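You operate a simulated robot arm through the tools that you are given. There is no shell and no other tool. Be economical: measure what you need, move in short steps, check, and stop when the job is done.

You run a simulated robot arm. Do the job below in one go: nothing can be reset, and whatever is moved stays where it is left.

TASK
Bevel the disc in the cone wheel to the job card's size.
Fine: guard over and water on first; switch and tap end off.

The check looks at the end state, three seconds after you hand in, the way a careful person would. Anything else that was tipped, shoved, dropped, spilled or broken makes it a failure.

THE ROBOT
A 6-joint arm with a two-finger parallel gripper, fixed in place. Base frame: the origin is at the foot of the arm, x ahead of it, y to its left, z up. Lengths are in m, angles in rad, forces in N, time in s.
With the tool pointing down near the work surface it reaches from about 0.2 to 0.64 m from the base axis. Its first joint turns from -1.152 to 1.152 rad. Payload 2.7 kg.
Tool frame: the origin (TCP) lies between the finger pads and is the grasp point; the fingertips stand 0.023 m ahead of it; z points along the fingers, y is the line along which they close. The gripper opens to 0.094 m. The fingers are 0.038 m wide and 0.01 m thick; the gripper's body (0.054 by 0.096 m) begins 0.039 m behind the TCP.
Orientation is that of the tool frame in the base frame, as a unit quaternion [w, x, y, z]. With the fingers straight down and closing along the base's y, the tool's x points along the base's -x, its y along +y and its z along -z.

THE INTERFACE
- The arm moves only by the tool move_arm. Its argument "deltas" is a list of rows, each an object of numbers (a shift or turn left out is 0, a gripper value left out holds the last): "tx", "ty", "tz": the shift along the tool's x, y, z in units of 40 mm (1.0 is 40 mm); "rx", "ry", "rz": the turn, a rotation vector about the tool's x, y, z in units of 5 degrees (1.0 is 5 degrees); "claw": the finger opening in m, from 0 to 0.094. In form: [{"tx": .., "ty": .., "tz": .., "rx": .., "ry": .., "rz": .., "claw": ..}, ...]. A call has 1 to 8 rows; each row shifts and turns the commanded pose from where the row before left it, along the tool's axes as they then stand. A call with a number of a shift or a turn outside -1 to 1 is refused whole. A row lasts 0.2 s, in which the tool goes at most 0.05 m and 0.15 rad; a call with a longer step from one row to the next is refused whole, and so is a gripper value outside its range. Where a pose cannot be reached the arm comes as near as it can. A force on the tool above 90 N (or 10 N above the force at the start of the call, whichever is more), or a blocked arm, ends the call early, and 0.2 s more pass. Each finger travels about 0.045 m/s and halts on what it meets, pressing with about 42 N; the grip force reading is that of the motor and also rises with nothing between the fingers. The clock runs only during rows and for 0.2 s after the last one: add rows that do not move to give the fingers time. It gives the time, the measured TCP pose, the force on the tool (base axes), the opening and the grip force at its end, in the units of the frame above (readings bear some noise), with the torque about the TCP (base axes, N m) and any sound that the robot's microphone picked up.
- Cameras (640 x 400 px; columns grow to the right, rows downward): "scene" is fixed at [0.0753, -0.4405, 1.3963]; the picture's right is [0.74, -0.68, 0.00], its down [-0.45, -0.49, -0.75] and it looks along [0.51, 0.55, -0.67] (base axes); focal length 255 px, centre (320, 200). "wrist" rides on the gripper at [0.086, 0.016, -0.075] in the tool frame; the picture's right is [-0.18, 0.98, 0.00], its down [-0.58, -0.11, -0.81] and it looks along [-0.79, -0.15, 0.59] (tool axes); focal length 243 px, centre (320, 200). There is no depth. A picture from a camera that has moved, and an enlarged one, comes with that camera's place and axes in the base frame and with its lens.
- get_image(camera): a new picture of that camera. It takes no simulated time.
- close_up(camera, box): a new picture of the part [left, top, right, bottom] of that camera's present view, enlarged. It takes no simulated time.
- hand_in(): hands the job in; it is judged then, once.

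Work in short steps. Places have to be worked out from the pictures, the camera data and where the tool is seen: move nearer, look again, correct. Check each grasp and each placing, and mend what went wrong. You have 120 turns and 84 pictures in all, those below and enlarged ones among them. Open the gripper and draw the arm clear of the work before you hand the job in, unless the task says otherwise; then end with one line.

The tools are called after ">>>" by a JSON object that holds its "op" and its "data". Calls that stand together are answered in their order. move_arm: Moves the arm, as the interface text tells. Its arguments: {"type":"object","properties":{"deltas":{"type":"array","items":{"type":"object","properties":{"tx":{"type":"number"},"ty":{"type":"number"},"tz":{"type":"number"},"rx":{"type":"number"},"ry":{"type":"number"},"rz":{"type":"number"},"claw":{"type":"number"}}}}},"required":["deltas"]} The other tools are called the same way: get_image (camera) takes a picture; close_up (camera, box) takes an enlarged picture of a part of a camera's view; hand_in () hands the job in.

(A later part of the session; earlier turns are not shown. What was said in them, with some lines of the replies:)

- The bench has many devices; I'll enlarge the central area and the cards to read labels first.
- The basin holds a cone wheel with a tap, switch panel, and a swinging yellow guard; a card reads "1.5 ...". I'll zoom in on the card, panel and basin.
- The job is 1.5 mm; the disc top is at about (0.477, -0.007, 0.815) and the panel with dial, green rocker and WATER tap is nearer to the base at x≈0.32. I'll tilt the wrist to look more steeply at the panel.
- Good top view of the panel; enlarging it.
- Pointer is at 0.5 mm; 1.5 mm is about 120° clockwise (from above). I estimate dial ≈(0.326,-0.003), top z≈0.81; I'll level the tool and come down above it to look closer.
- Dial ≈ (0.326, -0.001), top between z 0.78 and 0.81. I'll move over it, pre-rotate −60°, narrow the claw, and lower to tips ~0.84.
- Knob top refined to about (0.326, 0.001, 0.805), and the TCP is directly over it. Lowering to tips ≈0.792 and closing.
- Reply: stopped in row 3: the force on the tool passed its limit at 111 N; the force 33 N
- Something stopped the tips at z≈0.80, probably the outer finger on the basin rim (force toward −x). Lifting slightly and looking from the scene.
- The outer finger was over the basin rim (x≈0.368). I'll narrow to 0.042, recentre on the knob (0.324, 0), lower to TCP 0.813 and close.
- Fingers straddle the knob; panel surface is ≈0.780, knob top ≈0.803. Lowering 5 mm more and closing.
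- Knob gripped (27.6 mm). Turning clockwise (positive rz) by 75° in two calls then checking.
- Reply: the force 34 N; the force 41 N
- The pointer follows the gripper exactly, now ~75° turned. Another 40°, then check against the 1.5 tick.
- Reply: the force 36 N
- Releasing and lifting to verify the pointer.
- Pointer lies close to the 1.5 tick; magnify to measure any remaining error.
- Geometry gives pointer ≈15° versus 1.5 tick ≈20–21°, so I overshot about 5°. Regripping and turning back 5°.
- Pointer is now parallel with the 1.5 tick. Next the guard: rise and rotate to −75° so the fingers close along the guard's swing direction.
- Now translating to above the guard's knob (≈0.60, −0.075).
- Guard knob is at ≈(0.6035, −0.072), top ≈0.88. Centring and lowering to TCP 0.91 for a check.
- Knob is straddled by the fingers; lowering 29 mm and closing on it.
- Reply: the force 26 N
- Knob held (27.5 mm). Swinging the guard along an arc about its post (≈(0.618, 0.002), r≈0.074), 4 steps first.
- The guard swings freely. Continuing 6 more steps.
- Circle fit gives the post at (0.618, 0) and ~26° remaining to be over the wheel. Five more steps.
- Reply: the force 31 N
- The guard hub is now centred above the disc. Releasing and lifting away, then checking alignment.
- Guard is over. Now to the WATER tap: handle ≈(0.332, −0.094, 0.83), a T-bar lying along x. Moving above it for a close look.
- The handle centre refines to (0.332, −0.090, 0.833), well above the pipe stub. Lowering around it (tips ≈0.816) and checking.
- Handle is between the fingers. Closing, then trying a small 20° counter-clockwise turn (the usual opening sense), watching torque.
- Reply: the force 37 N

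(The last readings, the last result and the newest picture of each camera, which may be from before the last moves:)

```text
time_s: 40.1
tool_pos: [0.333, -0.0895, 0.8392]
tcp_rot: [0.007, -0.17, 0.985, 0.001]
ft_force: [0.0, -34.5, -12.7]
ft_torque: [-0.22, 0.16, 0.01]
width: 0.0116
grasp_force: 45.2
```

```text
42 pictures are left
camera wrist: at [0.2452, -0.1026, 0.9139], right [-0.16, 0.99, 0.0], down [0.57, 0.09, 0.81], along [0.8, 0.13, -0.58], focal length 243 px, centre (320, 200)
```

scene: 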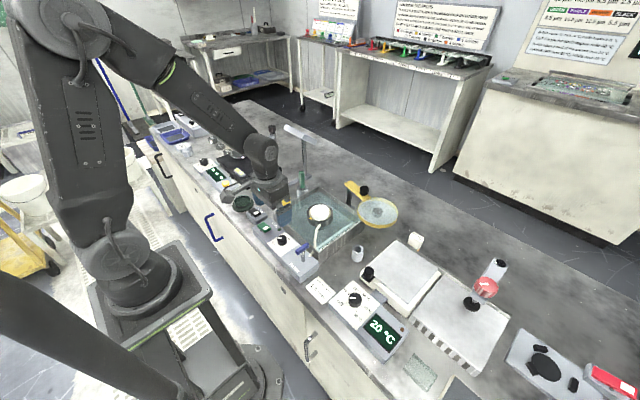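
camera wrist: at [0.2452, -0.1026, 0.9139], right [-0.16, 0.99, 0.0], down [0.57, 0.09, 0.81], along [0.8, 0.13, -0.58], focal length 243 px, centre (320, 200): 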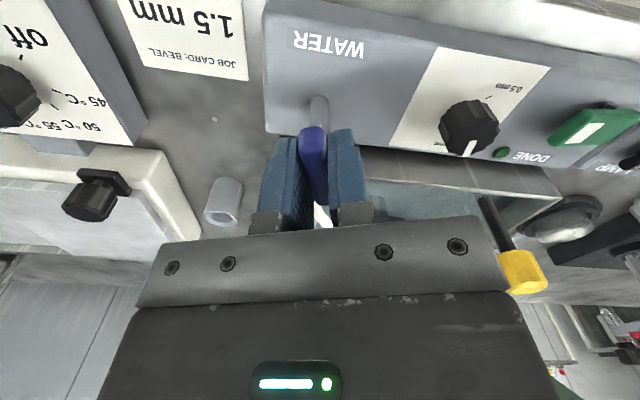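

It turns freely (torque ≈0). Continuing toward 90°, easing the side load a little.

>>> {"op": "move_arm", "data": {"deltas": [{"rz": -1, "ty": -0.05}, {"rz": -1}, {"rz": -1}, {"rz": -1}, {"rz": -1}, {"rz": -1}, {"rz": -1}]}}

>>> {"op": "close_up", "data": {"camera": "scene", "box": [270, 170, 370, 275]}}

```text
time_s: 41.7
tool_pos: [0.3321, -0.0901, 0.8407]
tcp_rot: [0.005, -0.459, 0.888, 0.0]
ft_force: [-11.5, 19.6, -4.3]
ft_torque: [1.64, -0.16, -0.03]
width: 0.0119
grasp_force: 45.1
```

```text
3.81 times, centred on (320, 222) of scene
camera zoom: at [0.0751, -0.4401, 1.3964], right [0.74, -0.68, 0.0], down [-0.45, -0.49, -0.75], along [0.51, 0.55, -0.67], focal length 970 px, centre (320, 114)
```

zoom: 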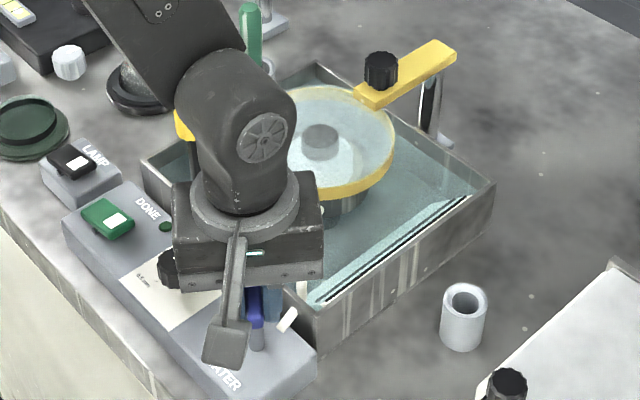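

The handle is at ~55°; turning on toward 90°.

>>> {"op": "move_arm", "data": {"deltas": [{"rz": -1}, {"rz": -1}, {"rz": -1}, {"rz": -1}, {"rz": -1}, {"rz": -1}, {"rz": -1}]}}

>>> {"op": "get_image", "data": {"camera": "wrist"}}

```text
time_s: 43.3
tool_pos: [0.3326, -0.0903, 0.8404]
tcp_rot: [0.004, -0.704, 0.71, -0.002]
ft_force: [-11.6, 27.5, 1.7]
ft_torque: [1.21, 0.81, -0.02]
width: 0.0118
grasp_force: 45.4
```

```text
40 pictures are left
camera wrist: at [0.3147, -0.1748, 0.9145], right [-0.98, 0.19, -0.01], down [0.11, 0.58, 0.81], along [0.16, 0.79, -0.59], focal length 243 px, centre (320, 200)
```

wrist: 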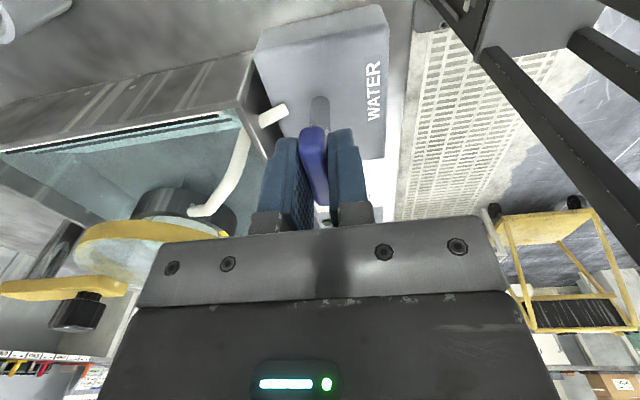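

Handle is at 90°. Zooming in on the nozzle for a stream.

>>> {"op": "close_up", "data": {"camera": "wrist", "box": [90, 150, 270, 270]}}

```text
3.33 times, centred on (180, 210) of wrist
camera zoom: at [0.3147, -0.1748, 0.9145], right [-0.98, 0.19, -0.01], down [0.11, 0.58, 0.81], along [0.16, 0.79, -0.59], focal length 809 px, centre (787, 167)
```

zoom: 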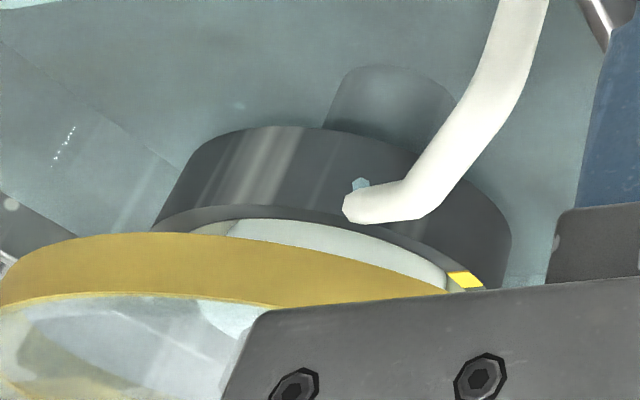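

There is a bluish trickle at the nozzle. Releasing and lifting to confirm from the scene camera.

>>> {"op": "move_arm", "data": {"deltas": [{"claw": 0.05}, {}, {}, {"tz": -1}, {"tz": -1}, {"tz": -1}]}}

>>> {"op": "close_up", "data": {"camera": "scene", "box": [270, 190, 350, 270]}}

>>> {"op": "get_image", "data": {"camera": "wrist"}}

```text
time_s: 44.7
tool_pos: [0.3311, -0.0906, 0.9571]
tcp_rot: [0.005, -0.704, 0.71, -0.003]
ft_force: [0.5, -0.7, -0.2]
ft_torque: [-0.02, 0.0, -0.02]
width: 0.0501
grasp_force: 0.1
```

```text
5.00 times, centred on (310, 230) of scene
camera zoom: at [0.0753, -0.4405, 1.3963], right [0.74, -0.68, 0.0], down [-0.45, -0.49, -0.75], along [0.51, 0.55, -0.67], focal length 1274 px, centre (370, 50)
```

zoom: 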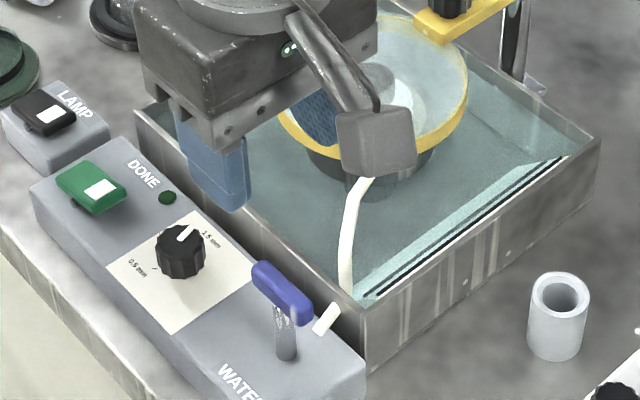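

```text
37 pictures are left
camera wrist: at [0.3133, -0.1758, 1.0327], right [-0.98, 0.19, -0.01], down [0.1, 0.58, 0.81], along [0.16, 0.79, -0.59], focal length 243 px, centre (320, 200)
```

wrist: 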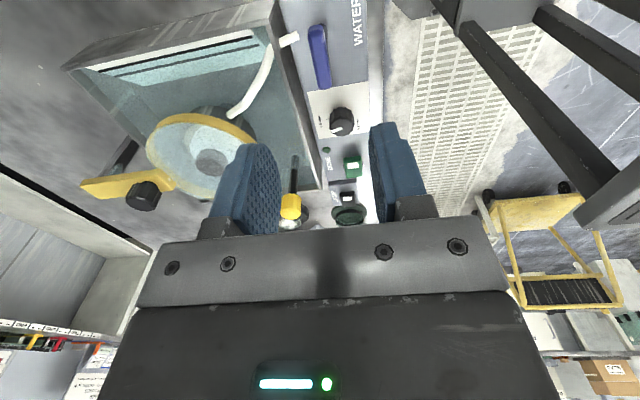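

Handle stays at 90°. Enlarging the nozzle and basin from here to confirm flow and water level.

>>> {"op": "close_up", "data": {"camera": "wrist", "box": [180, 30, 320, 130]}}

```text
4.00 times, centred on (250, 80) of wrist
camera zoom: at [0.3133, -0.1758, 1.0327], right [-0.98, 0.19, -0.01], down [0.1, 0.58, 0.81], along [0.16, 0.79, -0.59], focal length 970 px, centre (600, 680)
```

zoom: 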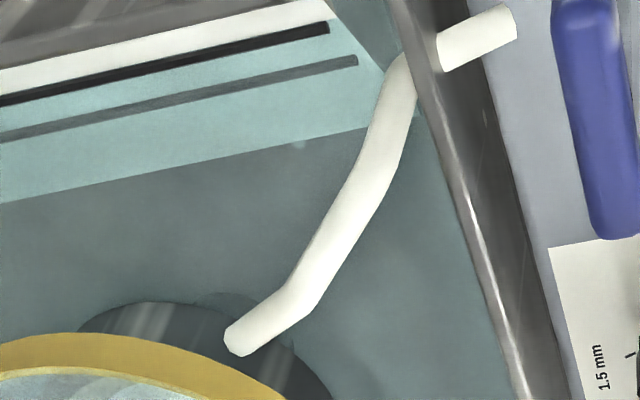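

The stream isn't discernible from this angle; I'll rotate back to square, close the fingers and head to the green rocker, then recheck the nozzle with the scene view unblocked.

>>> {"op": "move_arm", "data": {"deltas": [{"rz": 1, "claw": 0}, {"rz": 1}, {"rz": 1}, {"rz": 1}, {"rz": 1}, {"rz": 1}, {"rz": 1}, {"rz": 1}]}}

>>> {"op": "move_arm", "data": {"deltas": [{"rz": 1}, {"rz": 1}, {"rz": 1}, {"rz": 1}, {"rz": 1}, {"rz": 1}, {"rz": 1}, {"rz": 1}]}}

>>> {"op": "move_arm", "data": {"deltas": [{"rz": 1}, {"rz": 0.9}, {"ty": 1}, {"ty": 1}, {"ty": 1}, {"ty": 1}, {"ty": 0.6, "tx": 0.4}]}}

>>> {"op": "close_up", "data": {"camera": "scene", "box": [280, 180, 360, 250]}}

>>> {"op": "get_image", "data": {"camera": "wrist"}}

```text
time_s: 46.5
tool_pos: [0.3327, -0.0901, 0.9609]
tcp_rot: [0.006, -0.418, 0.909, -0.001]
ft_force: [0.2, 0.3, 0.8]
ft_torque: [0.0, -0.01, -0.04]
width: 0.0
grasp_force: 42.1
```

```text
time_s: 48.3
tool_pos: [0.3331, -0.0901, 0.9603]
tcp_rot: [0.007, -0.082, 0.997, 0.001]
ft_force: [-0.4, -0.4, 0.4]
ft_torque: [-0.02, -0.03, 0.0]
width: 0.0
grasp_force: 41.9
```

```text
time_s: 49.9
tool_pos: [0.3152, 0.0933, 0.9616]
tcp_rot: [0.006, 0.0, 1.0, 0.002]
ft_force: [0.2, 0.1, 0.2]
ft_torque: [0.0, -0.02, 0.0]
width: 0.0
grasp_force: 41.6
```

```text
5.71 times, centred on (320, 215) of scene
camera zoom: at [0.0753, -0.4405, 1.3963], right [0.74, -0.68, 0.0], down [-0.45, -0.49, -0.75], along [0.51, 0.55, -0.67], focal length 1455 px, centre (320, 114)
```

zoom: 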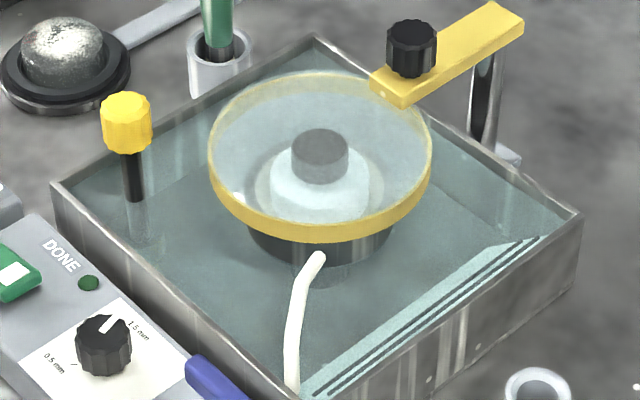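

```text
34 pictures are left
camera wrist: at [0.2286, 0.1101, 1.0348], right [0.19, 0.98, 0.01], down [0.57, -0.11, 0.81], along [0.8, -0.15, -0.58], focal length 243 px, centre (320, 200)
```

wrist: 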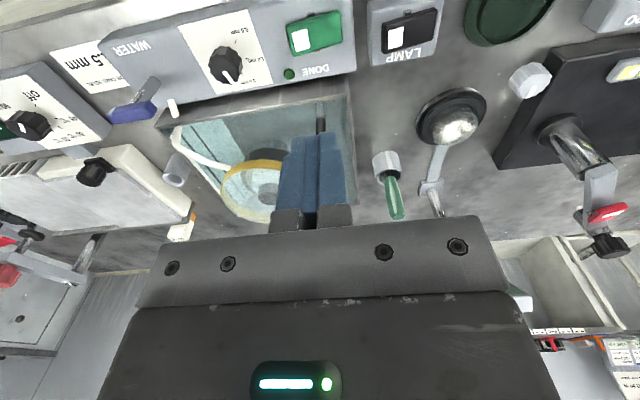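

Zooming tightly at the nozzle tip.

>>> {"op": "close_up", "data": {"camera": "scene", "box": [308, 215, 334, 235]}}

>>> {"op": "close_up", "data": {"camera": "scene", "box": [245, 205, 285, 235]}}

```text
16.00 times, centred on (321, 225) of scene
camera zoom: at [0.0753, -0.4405, 1.3963], right [0.74, -0.68, 0.0], down [-0.45, -0.49, -0.75], along [0.51, 0.55, -0.67], focal length 4075 px, centre (304, -200)
```

zoom: 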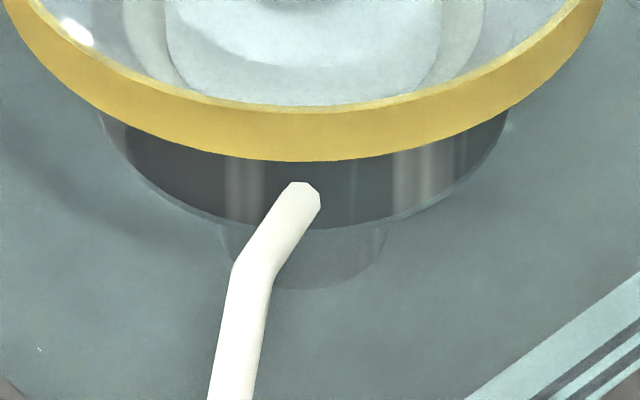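

```text
13.33 times, centred on (265, 220) of scene
camera zoom: at [0.0753, -0.4405, 1.3963], right [0.74, -0.68, 0.0], down [-0.45, -0.49, -0.75], along [0.51, 0.55, -0.67], focal length 3396 px, centre (1053, -67)
```

zoom: 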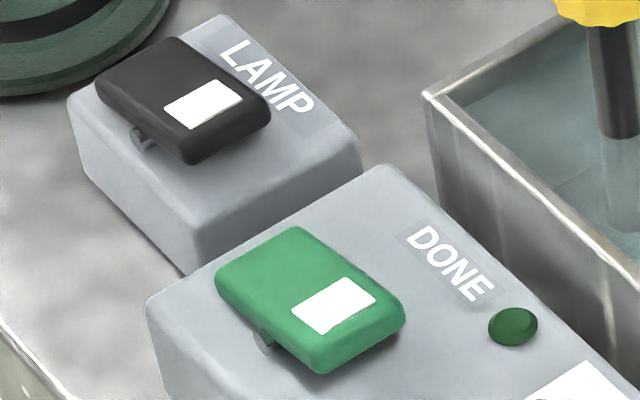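

I can't tell the stream yet; zoom the wrist view on the nozzle end.

>>> {"op": "close_up", "data": {"camera": "wrist", "box": [190, 120, 290, 190]}}

```text
5.71 times, centred on (240, 155) of wrist
camera zoom: at [0.2286, 0.1101, 1.0348], right [0.19, 0.98, 0.01], down [0.57, -0.11, 0.81], along [0.8, -0.15, -0.58], focal length 1386 px, centre (777, 457)
```

zoom: 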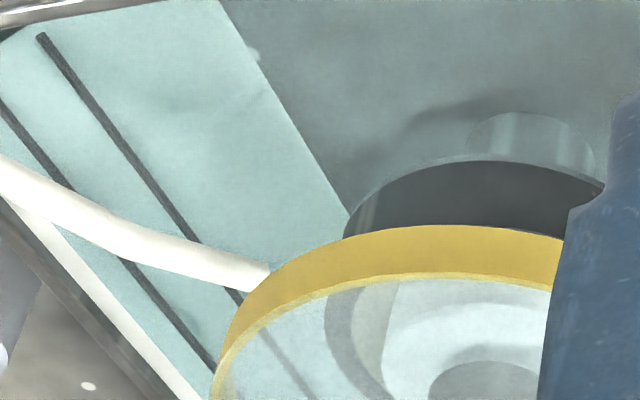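

I'll lower the camera on the panel side for an oblique view of the nozzle end before switching on.

>>> {"op": "move_arm", "data": {"deltas": [{"ty": -1, "tz": 1}, {"tz": 1}, {}]}}

>>> {"op": "close_up", "data": {"camera": "wrist", "box": [120, 100, 320, 240]}}

```text
refused: row 1 steps farther than a row can; nothing moved
```

```text
2.86 times, centred on (220, 170) of wrist
camera zoom: at [0.2286, 0.1101, 1.0348], right [0.19, 0.98, 0.01], down [0.57, -0.11, 0.81], along [0.8, -0.15, -0.58], focal length 693 px, centre (606, 286)
```

zoom: 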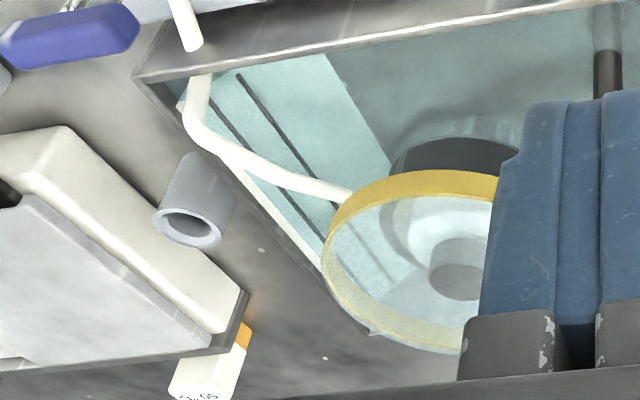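

The step was too long; splitting it.

>>> {"op": "move_arm", "data": {"deltas": [{"ty": -1}, {"tz": 1}, {"tz": 1}, {}]}}

>>> {"op": "close_up", "data": {"camera": "wrist", "box": [120, 100, 320, 240]}}

```text
time_s: 50.9
tool_pos: [0.3163, 0.0536, 0.8799]
tcp_rot: [0.006, 0.0, 1.0, 0.002]
ft_force: [-0.1, -0.3, 1.0]
ft_torque: [0.04, -0.01, -0.01]
width: 0.0003
grasp_force: 41.7
```

```text
2.86 times, centred on (220, 170) of wrist
camera zoom: at [0.2296, 0.0708, 0.9536], right [0.18, 0.98, 0.01], down [0.57, -0.11, 0.81], along [0.8, -0.15, -0.58], focal length 693 px, centre (606, 286)
```

zoom: 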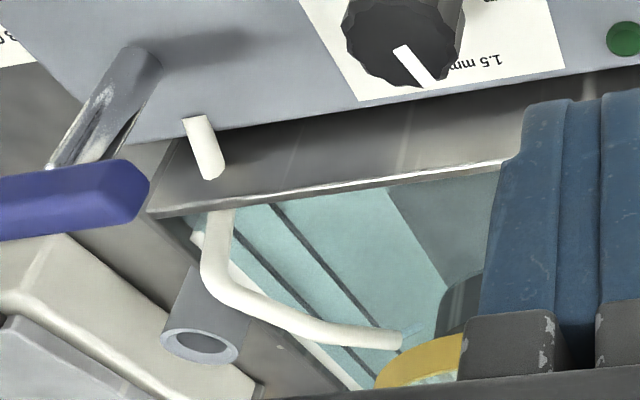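

A cyan bit is at the nozzle end; zooming.

>>> {"op": "close_up", "data": {"camera": "wrist", "box": [235, 200, 280, 232]}}

```text
12.50 times, centred on (258, 216) of wrist
camera zoom: at [0.2296, 0.0708, 0.9536], right [0.18, 0.98, 0.01], down [0.57, -0.11, 0.81], along [0.8, -0.15, -0.58], focal length 3033 px, centre (1101, 0)
```

zoom: 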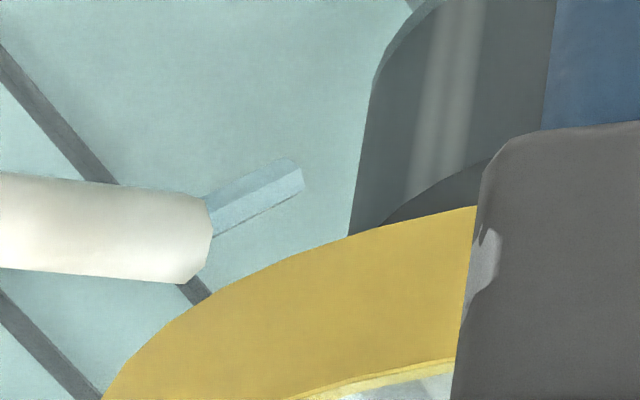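

A water stream is clearly flowing. Now the green rocker: its raised half appears to be the white-marked one at (0.315, 0.077). Moving above it and down to ~0.815.

>>> {"op": "move_arm", "data": {"deltas": [{"ty": 0.55}, {"tz": 0.9}, {}]}}

>>> {"op": "get_image", "data": {"camera": "wrist"}}

>>> {"op": "close_up", "data": {"camera": "scene", "box": [240, 195, 300, 240]}}

```text
time_s: 51.7
tool_pos: [0.3175, 0.0758, 0.8443]
tcp_rot: [0.006, 0.0, 1.0, 0.001]
ft_force: [0.1, 0.8, -0.2]
ft_torque: [0.01, -0.04, 0.02]
width: 0.0003
grasp_force: 41.7
```

```text
27 pictures are left
camera wrist: at [0.2303, 0.0927, 0.918], right [0.18, 0.98, 0.01], down [0.57, -0.11, 0.81], along [0.8, -0.15, -0.58], focal length 243 px, centre (320, 200)
```

wrist: 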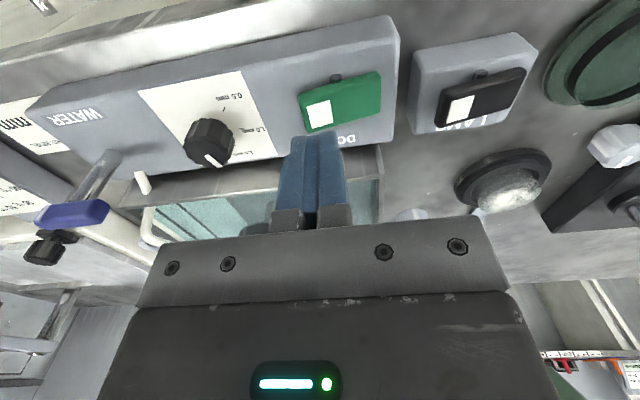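

```text
8.89 times, centred on (270, 218) of scene
camera zoom: at [0.0753, -0.4405, 1.3963], right [0.74, -0.68, 0.0], down [-0.45, -0.49, -0.75], along [0.51, 0.55, -0.67], focal length 2264 px, centre (764, 44)
```

zoom: 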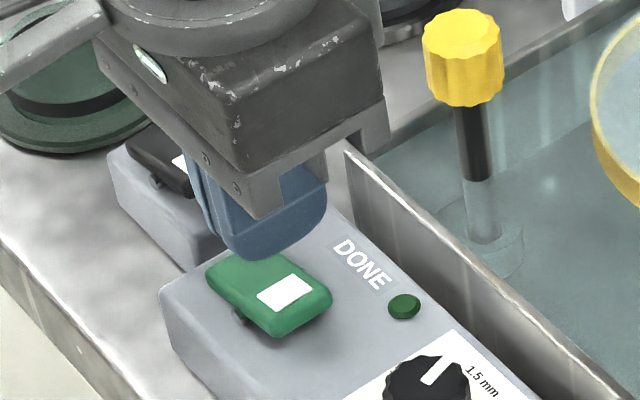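

The closed tips will land on the white, raised half. Pressing down gradually.

>>> {"op": "move_arm", "data": {"deltas": [{"tz": 0.3}, {"tz": 0.15}, {"tz": 0.1}, {"tz": 0.1}]}}

```text
time_s: 52.7
tool_pos: [0.3179, 0.0754, 0.8206]
tcp_rot: [0.006, 0.0, 1.0, 0.002]
ft_force: [-0.3, -0.4, -0.4]
ft_torque: [-0.03, 0.0, -0.04]
width: 0.0002
grasp_force: 41.6
```

No contact yet with tips at ≈0.798; going further in 3–4 mm steps.

>>> {"op": "move_arm", "data": {"deltas": [{"tz": 0.08}, {"tz": 0.08}]}}

>>> {"op": "close_up", "data": {"camera": "scene", "box": [240, 195, 300, 240]}}

```text
time_s: 53.3
tool_pos: [0.3186, 0.0772, 0.8128]
tcp_rot: [0.006, -0.001, 1.0, 0.002]
ft_force: [0.1, -1.5, 3.1]
ft_torque: [-0.05, 0.01, 0.01]
width: 0.0
grasp_force: 42.4
```

```text
8.89 times, centred on (270, 218) of scene
camera zoom: at [0.0753, -0.4405, 1.3963], right [0.74, -0.68, 0.0], down [-0.45, -0.49, -0.75], along [0.51, 0.55, -0.67], focal length 2264 px, centre (764, 44)
```

zoom: 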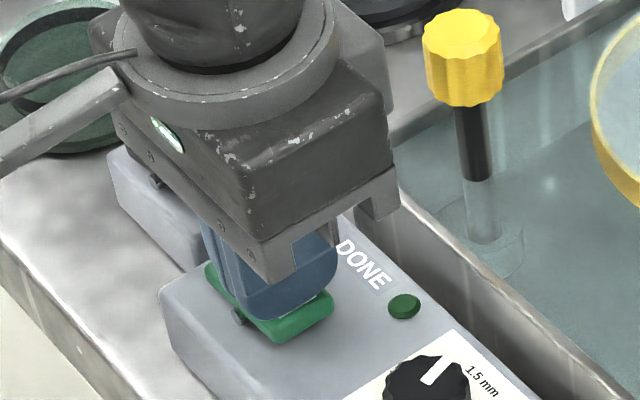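

Contact begins (3 N). Pressing a bit further to toggle.

>>> {"op": "move_arm", "data": {"deltas": [{"tz": 0.07}, {"tz": 0.05}]}}

>>> {"op": "close_up", "data": {"camera": "scene", "box": [240, 180, 360, 260]}}

```text
time_s: 53.9
tool_pos: [0.3175, 0.0765, 0.8107]
tcp_rot: [0.007, 0.0, 1.0, 0.001]
ft_force: [-9.6, -19.8, 56.9]
ft_torque: [0.04, 0.92, 0.35]
width: 0.0003
grasp_force: 41.8
```

```text
5.00 times, centred on (300, 220) of scene
camera zoom: at [0.0745, -0.4411, 1.3961], right [0.74, -0.68, 0.0], down [-0.45, -0.49, -0.75], along [0.51, 0.55, -0.67], focal length 1274 px, centre (420, 100)
```

zoom: 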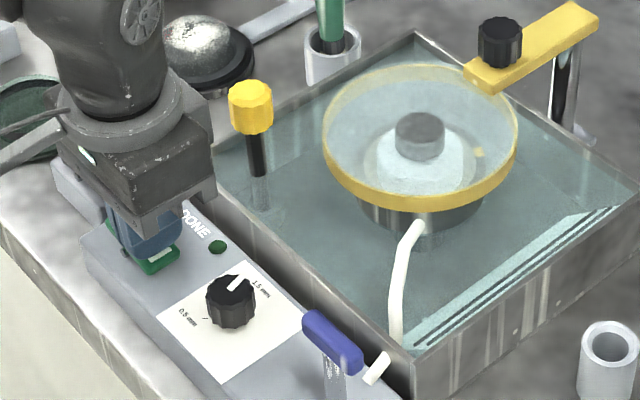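

The wheel's yellow mark has moved: the wheel is spinning. Lifting off and watching the DONE lamp.

>>> {"op": "move_arm", "data": {"deltas": [{"tz": -0.5}, {"tz": -0.5}, {}]}}

>>> {"op": "close_up", "data": {"camera": "scene", "box": [240, 180, 360, 260]}}

```text
time_s: 54.7
tool_pos: [0.3174, 0.0764, 0.8482]
tcp_rot: [0.006, 0.001, 1.0, 0.002]
ft_force: [0.3, 0.0, -0.2]
ft_torque: [0.01, -0.07, 0.01]
width: 0.0001
grasp_force: 42.0
```

```text
5.00 times, centred on (300, 220) of scene
camera zoom: at [0.0753, -0.4405, 1.3963], right [0.74, -0.68, 0.0], down [-0.45, -0.49, -0.75], along [0.51, 0.55, -0.67], focal length 1274 px, centre (420, 100)
```

zoom: 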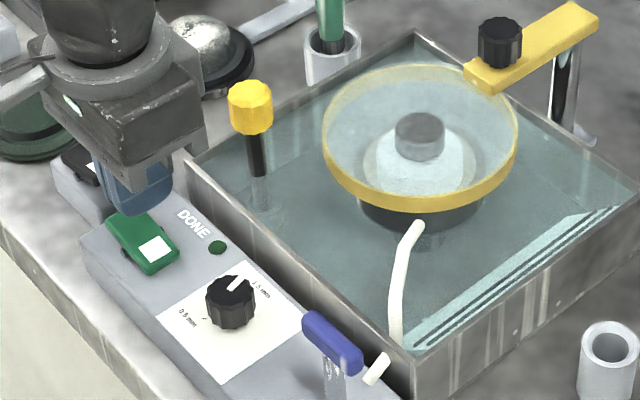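

The rocker is down on the white side. While it runs, I'll position above the other half (y≈0.102) and wait for DONE.

>>> {"op": "move_arm", "data": {"deltas": [{"ty": 0.65}, {}, {}, {}, {}, {}, {}, {}]}}

>>> {"op": "close_up", "data": {"camera": "scene", "box": [240, 180, 360, 260]}}

```text
time_s: 56.5
tool_pos: [0.317, 0.1014, 0.8471]
tcp_rot: [0.006, 0.0, 1.0, 0.001]
ft_force: [-1.6, -0.3, 0.2]
ft_torque: [0.0, 0.01, -0.03]
width: 0.0
grasp_force: 41.4
```

```text
5.00 times, centred on (300, 220) of scene
camera zoom: at [0.0753, -0.4405, 1.3963], right [0.74, -0.68, 0.0], down [-0.45, -0.49, -0.75], along [0.51, 0.55, -0.67], focal length 1274 px, centre (420, 100)
```

zoom: 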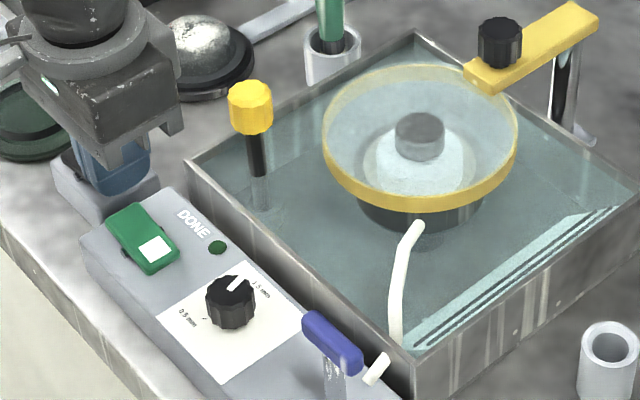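

Checking the rocker state and whether it latched.

>>> {"op": "move_arm", "data": {"deltas": [{}, {}, {}, {}, {}, {}, {}]}}

>>> {"op": "close_up", "data": {"camera": "scene", "box": [245, 180, 345, 240]}}

```text
time_s: 58.1
tool_pos: [0.3177, 0.0997, 0.8477]
tcp_rot: [0.006, -0.001, 1.0, 0.002]
ft_force: [-1.5, 0.2, -0.7]
ft_torque: [-0.02, 0.0, 0.01]
width: 0.0003
grasp_force: 42.2
```

```text
6.40 times, centred on (295, 210) of scene
camera zoom: at [0.0753, -0.4405, 1.3963], right [0.74, -0.68, 0.0], down [-0.45, -0.49, -0.75], along [0.51, 0.55, -0.67], focal length 1630 px, centre (480, 136)
```

zoom: 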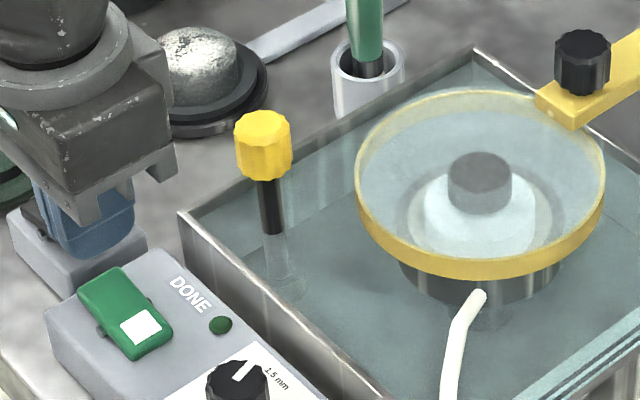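

The rocker is latched with the white end down. Waiting longer for DONE.

>>> {"op": "move_arm", "data": {"deltas": [{}, {}, {}, {}, {}, {}, {}, {}]}}

>>> {"op": "close_up", "data": {"camera": "scene", "box": [245, 180, 345, 240]}}

```text
time_s: 59.9
tool_pos: [0.3193, 0.1008, 0.8472]
tcp_rot: [0.006, 0.0, 1.0, 0.001]
ft_force: [-0.4, 0.0, -0.1]
ft_torque: [0.02, -0.02, -0.01]
width: 0.0001
grasp_force: 41.8
```

```text
6.40 times, centred on (295, 210) of scene
camera zoom: at [0.0753, -0.4405, 1.3963], right [0.74, -0.68, 0.0], down [-0.45, -0.49, -0.75], along [0.51, 0.55, -0.67], focal length 1630 px, centre (480, 136)
```

zoom: 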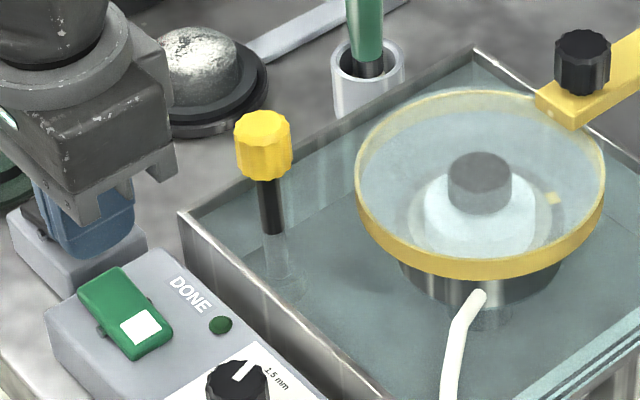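

It's spinning (mark moves). Keep waiting.

>>> {"op": "move_arm", "data": {"deltas": [{}, {}, {}, {}, {}, {}, {}, {}]}}

>>> {"op": "close_up", "data": {"camera": "scene", "box": [245, 180, 345, 240]}}

```text
time_s: 61.7
tool_pos: [0.3188, 0.1006, 0.8471]
tcp_rot: [0.006, 0.0, 1.0, 0.001]
ft_force: [-0.7, -0.1, 0.4]
ft_torque: [-0.01, 0.03, 0.0]
width: 0.0
grasp_force: 42.3
```

```text
6.40 times, centred on (295, 210) of scene
camera zoom: at [0.0753, -0.4405, 1.3963], right [0.74, -0.68, 0.0], down [-0.45, -0.49, -0.75], along [0.51, 0.55, -0.67], focal length 1630 px, centre (480, 136)
```

zoom: 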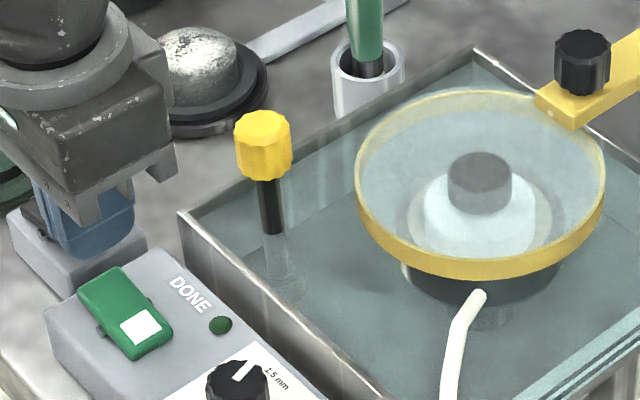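

Still running, DONE not lit. Waiting further.

>>> {"op": "move_arm", "data": {"deltas": [{}, {}, {}, {}, {}, {}, {}, {}]}}

>>> {"op": "move_arm", "data": {"deltas": [{}, {}, {}, {}, {}, {}, {}, {}]}}

>>> {"op": "close_up", "data": {"camera": "scene", "box": [245, 180, 345, 240]}}

```text
time_s: 63.5
tool_pos: [0.3169, 0.1007, 0.8473]
tcp_rot: [0.006, 0.0, 1.0, 0.002]
ft_force: [-0.6, 0.0, -0.1]
ft_torque: [-0.01, 0.03, 0.0]
width: 0.0001
grasp_force: 41.8
```

```text
time_s: 65.3
tool_pos: [0.3178, 0.1003, 0.847]
tcp_rot: [0.006, 0.0, 1.0, 0.002]
ft_force: [0.2, 1.2, 0.7]
ft_torque: [0.02, -0.02, -0.04]
width: 0.0
grasp_force: 42.1
```

```text
6.40 times, centred on (295, 210) of scene
camera zoom: at [0.0753, -0.4405, 1.3963], right [0.74, -0.68, 0.0], down [-0.45, -0.49, -0.75], along [0.51, 0.55, -0.67], focal length 1630 px, centre (480, 136)
```

zoom: 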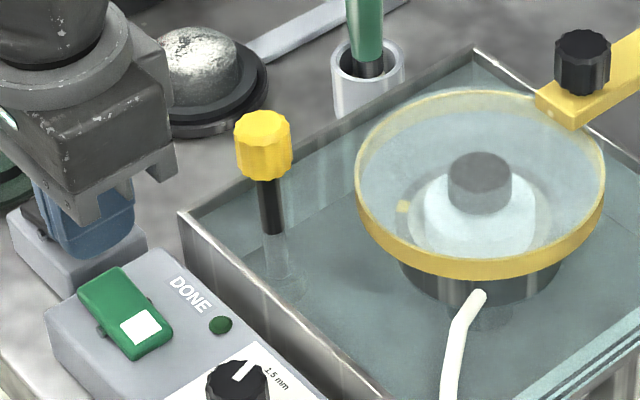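

Running steadily with unchanged water level. Continuing to wait.

>>> {"op": "move_arm", "data": {"deltas": [{}, {}, {}, {}, {}, {}, {}, {}]}}

>>> {"op": "move_arm", "data": {"deltas": [{}, {}, {}, {}, {}, {}, {}, {}]}}

>>> {"op": "close_up", "data": {"camera": "scene", "box": [245, 180, 345, 240]}}

```text
time_s: 67.1
tool_pos: [0.318, 0.0993, 0.8479]
tcp_rot: [0.006, 0.0, 1.0, 0.002]
ft_force: [0.4, 0.4, -0.1]
ft_torque: [0.0, 0.02, 0.03]
width: 0.0
grasp_force: 42.1
```

```text
time_s: 68.9
tool_pos: [0.3171, 0.1, 0.848]
tcp_rot: [0.006, 0.0, 1.0, 0.002]
ft_force: [-0.4, -0.1, 0.4]
ft_torque: [0.02, -0.01, 0.01]
width: 0.0
grasp_force: 42.0
```

```text
6.40 times, centred on (295, 210) of scene
camera zoom: at [0.0753, -0.4405, 1.3963], right [0.74, -0.68, 0.0], down [-0.45, -0.49, -0.75], along [0.51, 0.55, -0.67], focal length 1630 px, centre (480, 136)
```

zoom: 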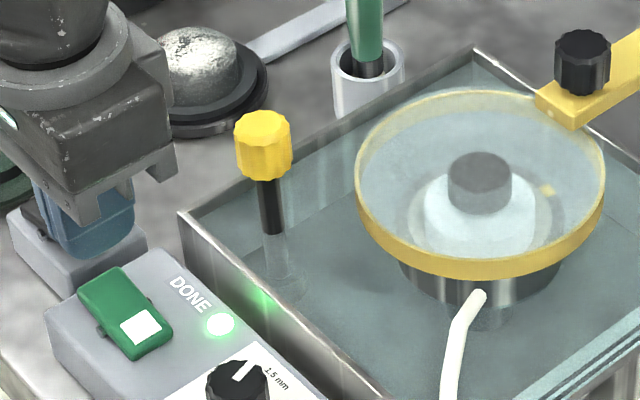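

DONE is lit. Pressing the green half to switch off.

>>> {"op": "move_arm", "data": {"deltas": [{"tz": 0.6}, {"tz": 0.2}, {"tz": 0.1}, {"tz": 0.07}]}}

```text
time_s: 69.9
tool_pos: [0.3187, 0.103, 0.8105]
tcp_rot: [0.007, 0.0, 1.0, 0.002]
ft_force: [-10.4, 18.7, 20.2]
ft_torque: [0.2, 0.52, -0.34]
width: 0.0
grasp_force: 42.1
```

20 N of contact; pressing slightly more as before, then lifting and checking.

>>> {"op": "move_arm", "data": {"deltas": [{"tz": 0.05}, {"tz": -0.5}, {"tz": -0.5}, {"tz": -1}]}}

>>> {"op": "close_up", "data": {"camera": "scene", "box": [245, 180, 345, 240]}}

```text
time_s: 70.9
tool_pos: [0.3169, 0.1026, 0.8888]
tcp_rot: [0.006, 0.0, 1.0, 0.003]
ft_force: [-0.7, -0.2, -0.2]
ft_torque: [-0.02, -0.02, 0.0]
width: 0.0001
grasp_force: 42.3
```

```text
6.40 times, centred on (295, 210) of scene
camera zoom: at [0.0753, -0.4405, 1.3963], right [0.74, -0.68, 0.0], down [-0.45, -0.49, -0.75], along [0.51, 0.55, -0.67], focal length 1630 px, centre (480, 136)
```

zoom: 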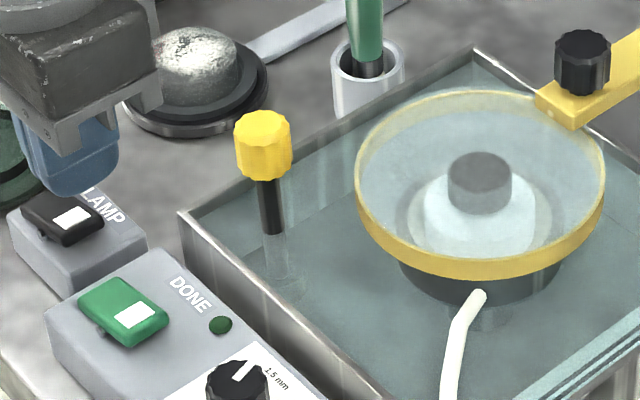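

Switch is off (white end raised, DONE dark). Going back to the tap: rise, shift over, rotate −90°.

>>> {"op": "move_arm", "data": {"deltas": [{"tz": -1, "claw": 0.05}, {"tz": -0.75}, {"ty": -1}, {"ty": -1}, {"ty": -1}, {"ty": -1}, {"ty": -0.8, "tx": -0.37}]}}

>>> {"op": "move_arm", "data": {"deltas": [{"rz": -1}, {"rz": -1}, {"rz": -1}, {"rz": -1}, {"rz": -1}, {"rz": -1}, {"rz": -1}, {"rz": -1}]}}

>>> {"op": "move_arm", "data": {"deltas": [{"rz": -1}, {"rz": -1}, {"rz": -1}, {"rz": -1}, {"rz": -1}, {"rz": -1}, {"rz": -1}, {"rz": -1}]}}

>>> {"op": "move_arm", "data": {"deltas": [{"rz": -1}, {"rz": -0.9}, {}]}}

```text
time_s: 72.5
tool_pos: [0.3326, -0.0919, 0.9551]
tcp_rot: [0.006, 0.0, 1.0, 0.002]
ft_force: [0.8, 1.0, 0.3]
ft_torque: [0.02, 0.01, 0.0]
width: 0.0496
grasp_force: 0.1
```

```text
time_s: 74.3
tool_pos: [0.3319, -0.0911, 0.9567]
tcp_rot: [0.007, -0.343, 0.939, 0.001]
ft_force: [0.1, 0.3, 0.2]
ft_torque: [-0.02, 0.0, 0.02]
width: 0.0499
grasp_force: 0.2
```

```text
time_s: 76.1
tool_pos: [0.3311, -0.0917, 0.9558]
tcp_rot: [0.006, -0.644, 0.765, -0.003]
ft_force: [0.5, -0.4, -0.5]
ft_torque: [-0.03, -0.04, 0.01]
width: 0.05
grasp_force: 0.0
```

```text
time_s: 76.9
tool_pos: [0.3311, -0.0907, 0.9575]
tcp_rot: [0.005, -0.704, 0.71, -0.003]
ft_force: [1.0, 0.3, -0.2]
ft_torque: [-0.01, 0.03, -0.02]
width: 0.05
grasp_force: 0.1
```

Same pose as when I left the tap. Lowering to 0.840 and closing on the handle.

>>> {"op": "move_arm", "data": {"deltas": [{"tz": 1}, {"tz": 1}, {"tz": 0.92}, {}, {"claw": 0.005}, {}, {}, {}]}}

```text
time_s: 78.7
tool_pos: [0.3319, -0.0907, 0.841]
tcp_rot: [0.005, -0.704, 0.71, -0.003]
ft_force: [-1.5, 0.7, -2.0]
ft_torque: [-0.01, 0.79, 0.02]
width: 0.012
grasp_force: 45.2
```

Handle gripped (12 mm). Turning back clockwise 90°.

>>> {"op": "move_arm", "data": {"deltas": [{"rz": 1}, {"rz": 1}, {"rz": 1}, {"rz": 1}, {"rz": 1}, {"rz": 1}, {"rz": 1}, {"rz": 1}]}}

>>> {"op": "move_arm", "data": {"deltas": [{"rz": 1}, {"rz": 1}, {"rz": 1}, {"rz": 1}, {"rz": 1}, {"rz": 1}, {"rz": 1}, {"rz": 1}]}}

>>> {"op": "move_arm", "data": {"deltas": [{"rz": 1}, {"rz": 1}, {}]}}

```text
time_s: 80.5
tool_pos: [0.3319, -0.0902, 0.8396]
tcp_rot: [0.006, -0.418, 0.908, 0.0]
ft_force: [-14.2, 0.3, 32.5]
ft_torque: [0.01, 0.91, 0.01]
width: 0.0116
grasp_force: 45.3
```

```text
time_s: 82.3
tool_pos: [0.3325, -0.0906, 0.8401]
tcp_rot: [0.005, -0.083, 0.997, 0.001]
ft_force: [-5.4, 2.4, 7.5]
ft_torque: [-0.33, 0.4, -0.01]
width: 0.012
grasp_force: 44.6
```

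```text
time_s: 83.1
tool_pos: [0.3324, -0.0905, 0.8393]
tcp_rot: [0.006, 0.004, 1.0, 0.001]
ft_force: [-8.3, 2.3, -9.2]
ft_torque: [-0.42, -1.37, 0.47]
width: 0.0119
grasp_force: 45.5
```

Torque rose at the end: the closed stop. Releasing, lifting, and moving aside to the earlier view pose to check the nozzle.

>>> {"op": "move_arm", "data": {"deltas": [{"claw": 0.05}, {}, {}, {"tz": -1}, {"tz": -1}, {"ty": 1}, {"ty": 1}, {"ty": 1}]}}

>>> {"op": "move_arm", "data": {"deltas": [{"ty": 0.6, "tx": 0.4}, {"tz": 0.95}, {}]}}

>>> {"op": "close_up", "data": {"camera": "wrist", "box": [130, 180, 280, 232]}}

>>> {"op": "close_up", "data": {"camera": "scene", "box": [250, 170, 370, 270]}}

```text
time_s: 84.9
tool_pos: [0.3328, 0.0285, 0.919]
tcp_rot: [0.005, 0.005, 1.0, 0.001]
ft_force: [0.2, 0.1, -0.2]
ft_torque: [0.0, -0.01, 0.01]
width: 0.0497
grasp_force: 0.1
```

```text
time_s: 85.7
tool_pos: [0.3178, 0.0535, 0.8792]
tcp_rot: [0.006, 0.004, 1.0, 0.001]
ft_force: [0.3, -0.1, -0.4]
ft_torque: [-0.02, 0.05, 0.03]
width: 0.0501
grasp_force: 0.1
```

```text
4.27 times, centred on (205, 206) of wrist
camera zoom: at [0.2308, 0.0708, 0.9524], right [0.19, 0.98, 0.01], down [0.57, -0.12, 0.81], along [0.8, -0.15, -0.58], focal length 1035 px, centre (811, 174)
```

zoom: 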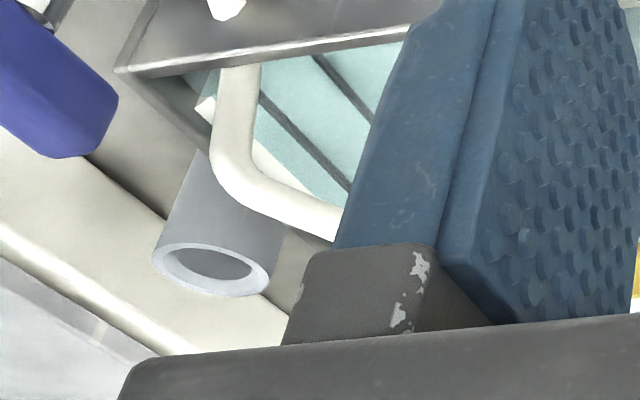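

```text
4.00 times, centred on (310, 220) of scene
camera zoom: at [0.0753, -0.4405, 1.3963], right [0.74, -0.68, 0.0], down [-0.45, -0.49, -0.75], along [0.51, 0.55, -0.67], focal length 1019 px, centre (360, 120)
```

zoom: 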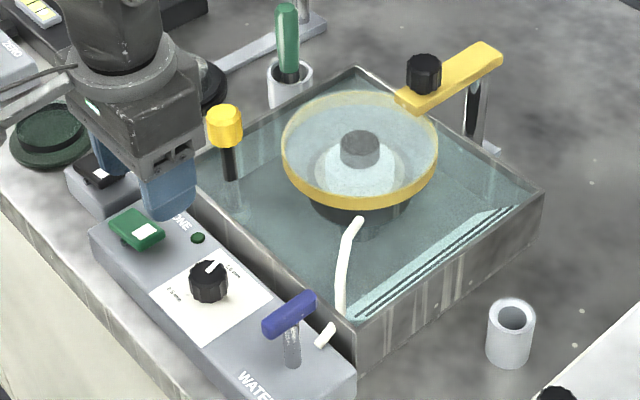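

The open finger blocks the view; closing the claw in free air and looking again.

>>> {"op": "move_arm", "data": {"deltas": [{"claw": 0}, {}, {}]}}

>>> {"op": "close_up", "data": {"camera": "wrist", "box": [235, 200, 280, 232]}}

```text
time_s: 86.5
tool_pos: [0.3173, 0.0529, 0.879]
tcp_rot: [0.007, 0.005, 1.0, 0.002]
ft_force: [0.4, 1.1, -0.2]
ft_torque: [0.01, -0.01, 0.01]
width: 0.0
grasp_force: 22.0
```

```text
12.50 times, centred on (258, 216) of wrist
camera zoom: at [0.2308, 0.0706, 0.9526], right [0.19, 0.98, 0.01], down [0.57, -0.12, 0.81], along [0.8, -0.15, -0.58], focal length 3033 px, centre (1101, 0)
```

zoom: 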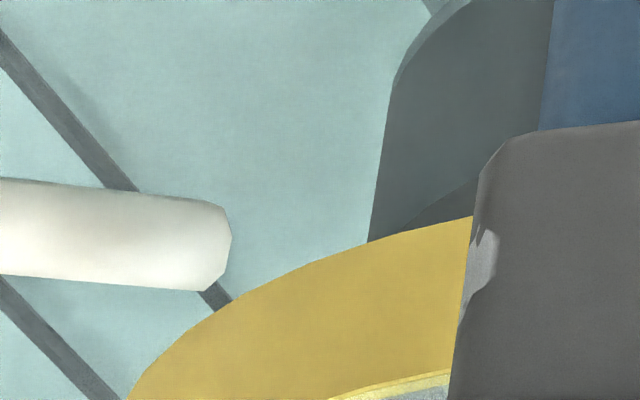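

The stream is gone: tap is off. Opening the gripper and raising the arm clear.

>>> {"op": "move_arm", "data": {"deltas": [{"tz": -1}, {"tz": -1}, {"tz": -1, "claw": 0.09}, {"tz": -1}, {"tz": -1}, {"tz": -1}, {"tz": -1}]}}

>>> {"op": "get_image", "data": {"camera": "scene"}}

```text
time_s: 88.1
tool_pos: [0.3147, 0.0515, 1.163]
tcp_rot: [0.006, 0.004, 1.0, 0.001]
ft_force: [-0.9, 0.5, -0.6]
ft_torque: [-0.01, 0.01, 0.01]
width: 0.09
grasp_force: 0.1
```

```text
12 pictures are left
```

scene: 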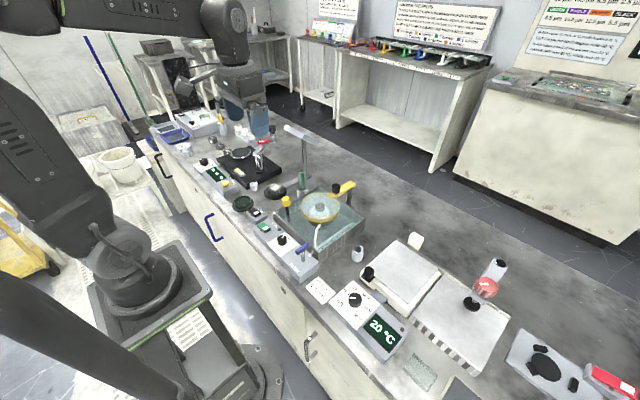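

The scene looks undisturbed, the guard is over the wheel, and the switch and tap are both off. Handing in.

>>> {"op": "hand_in", "data": {}}

```text
The job is handed in.
```

I set the dial to 1.5 mm and ran the cone wheel on the disc, guard over and water on, until the DONE lamp lit; the switch and tap are now off, and I did not measure the bevel itself.
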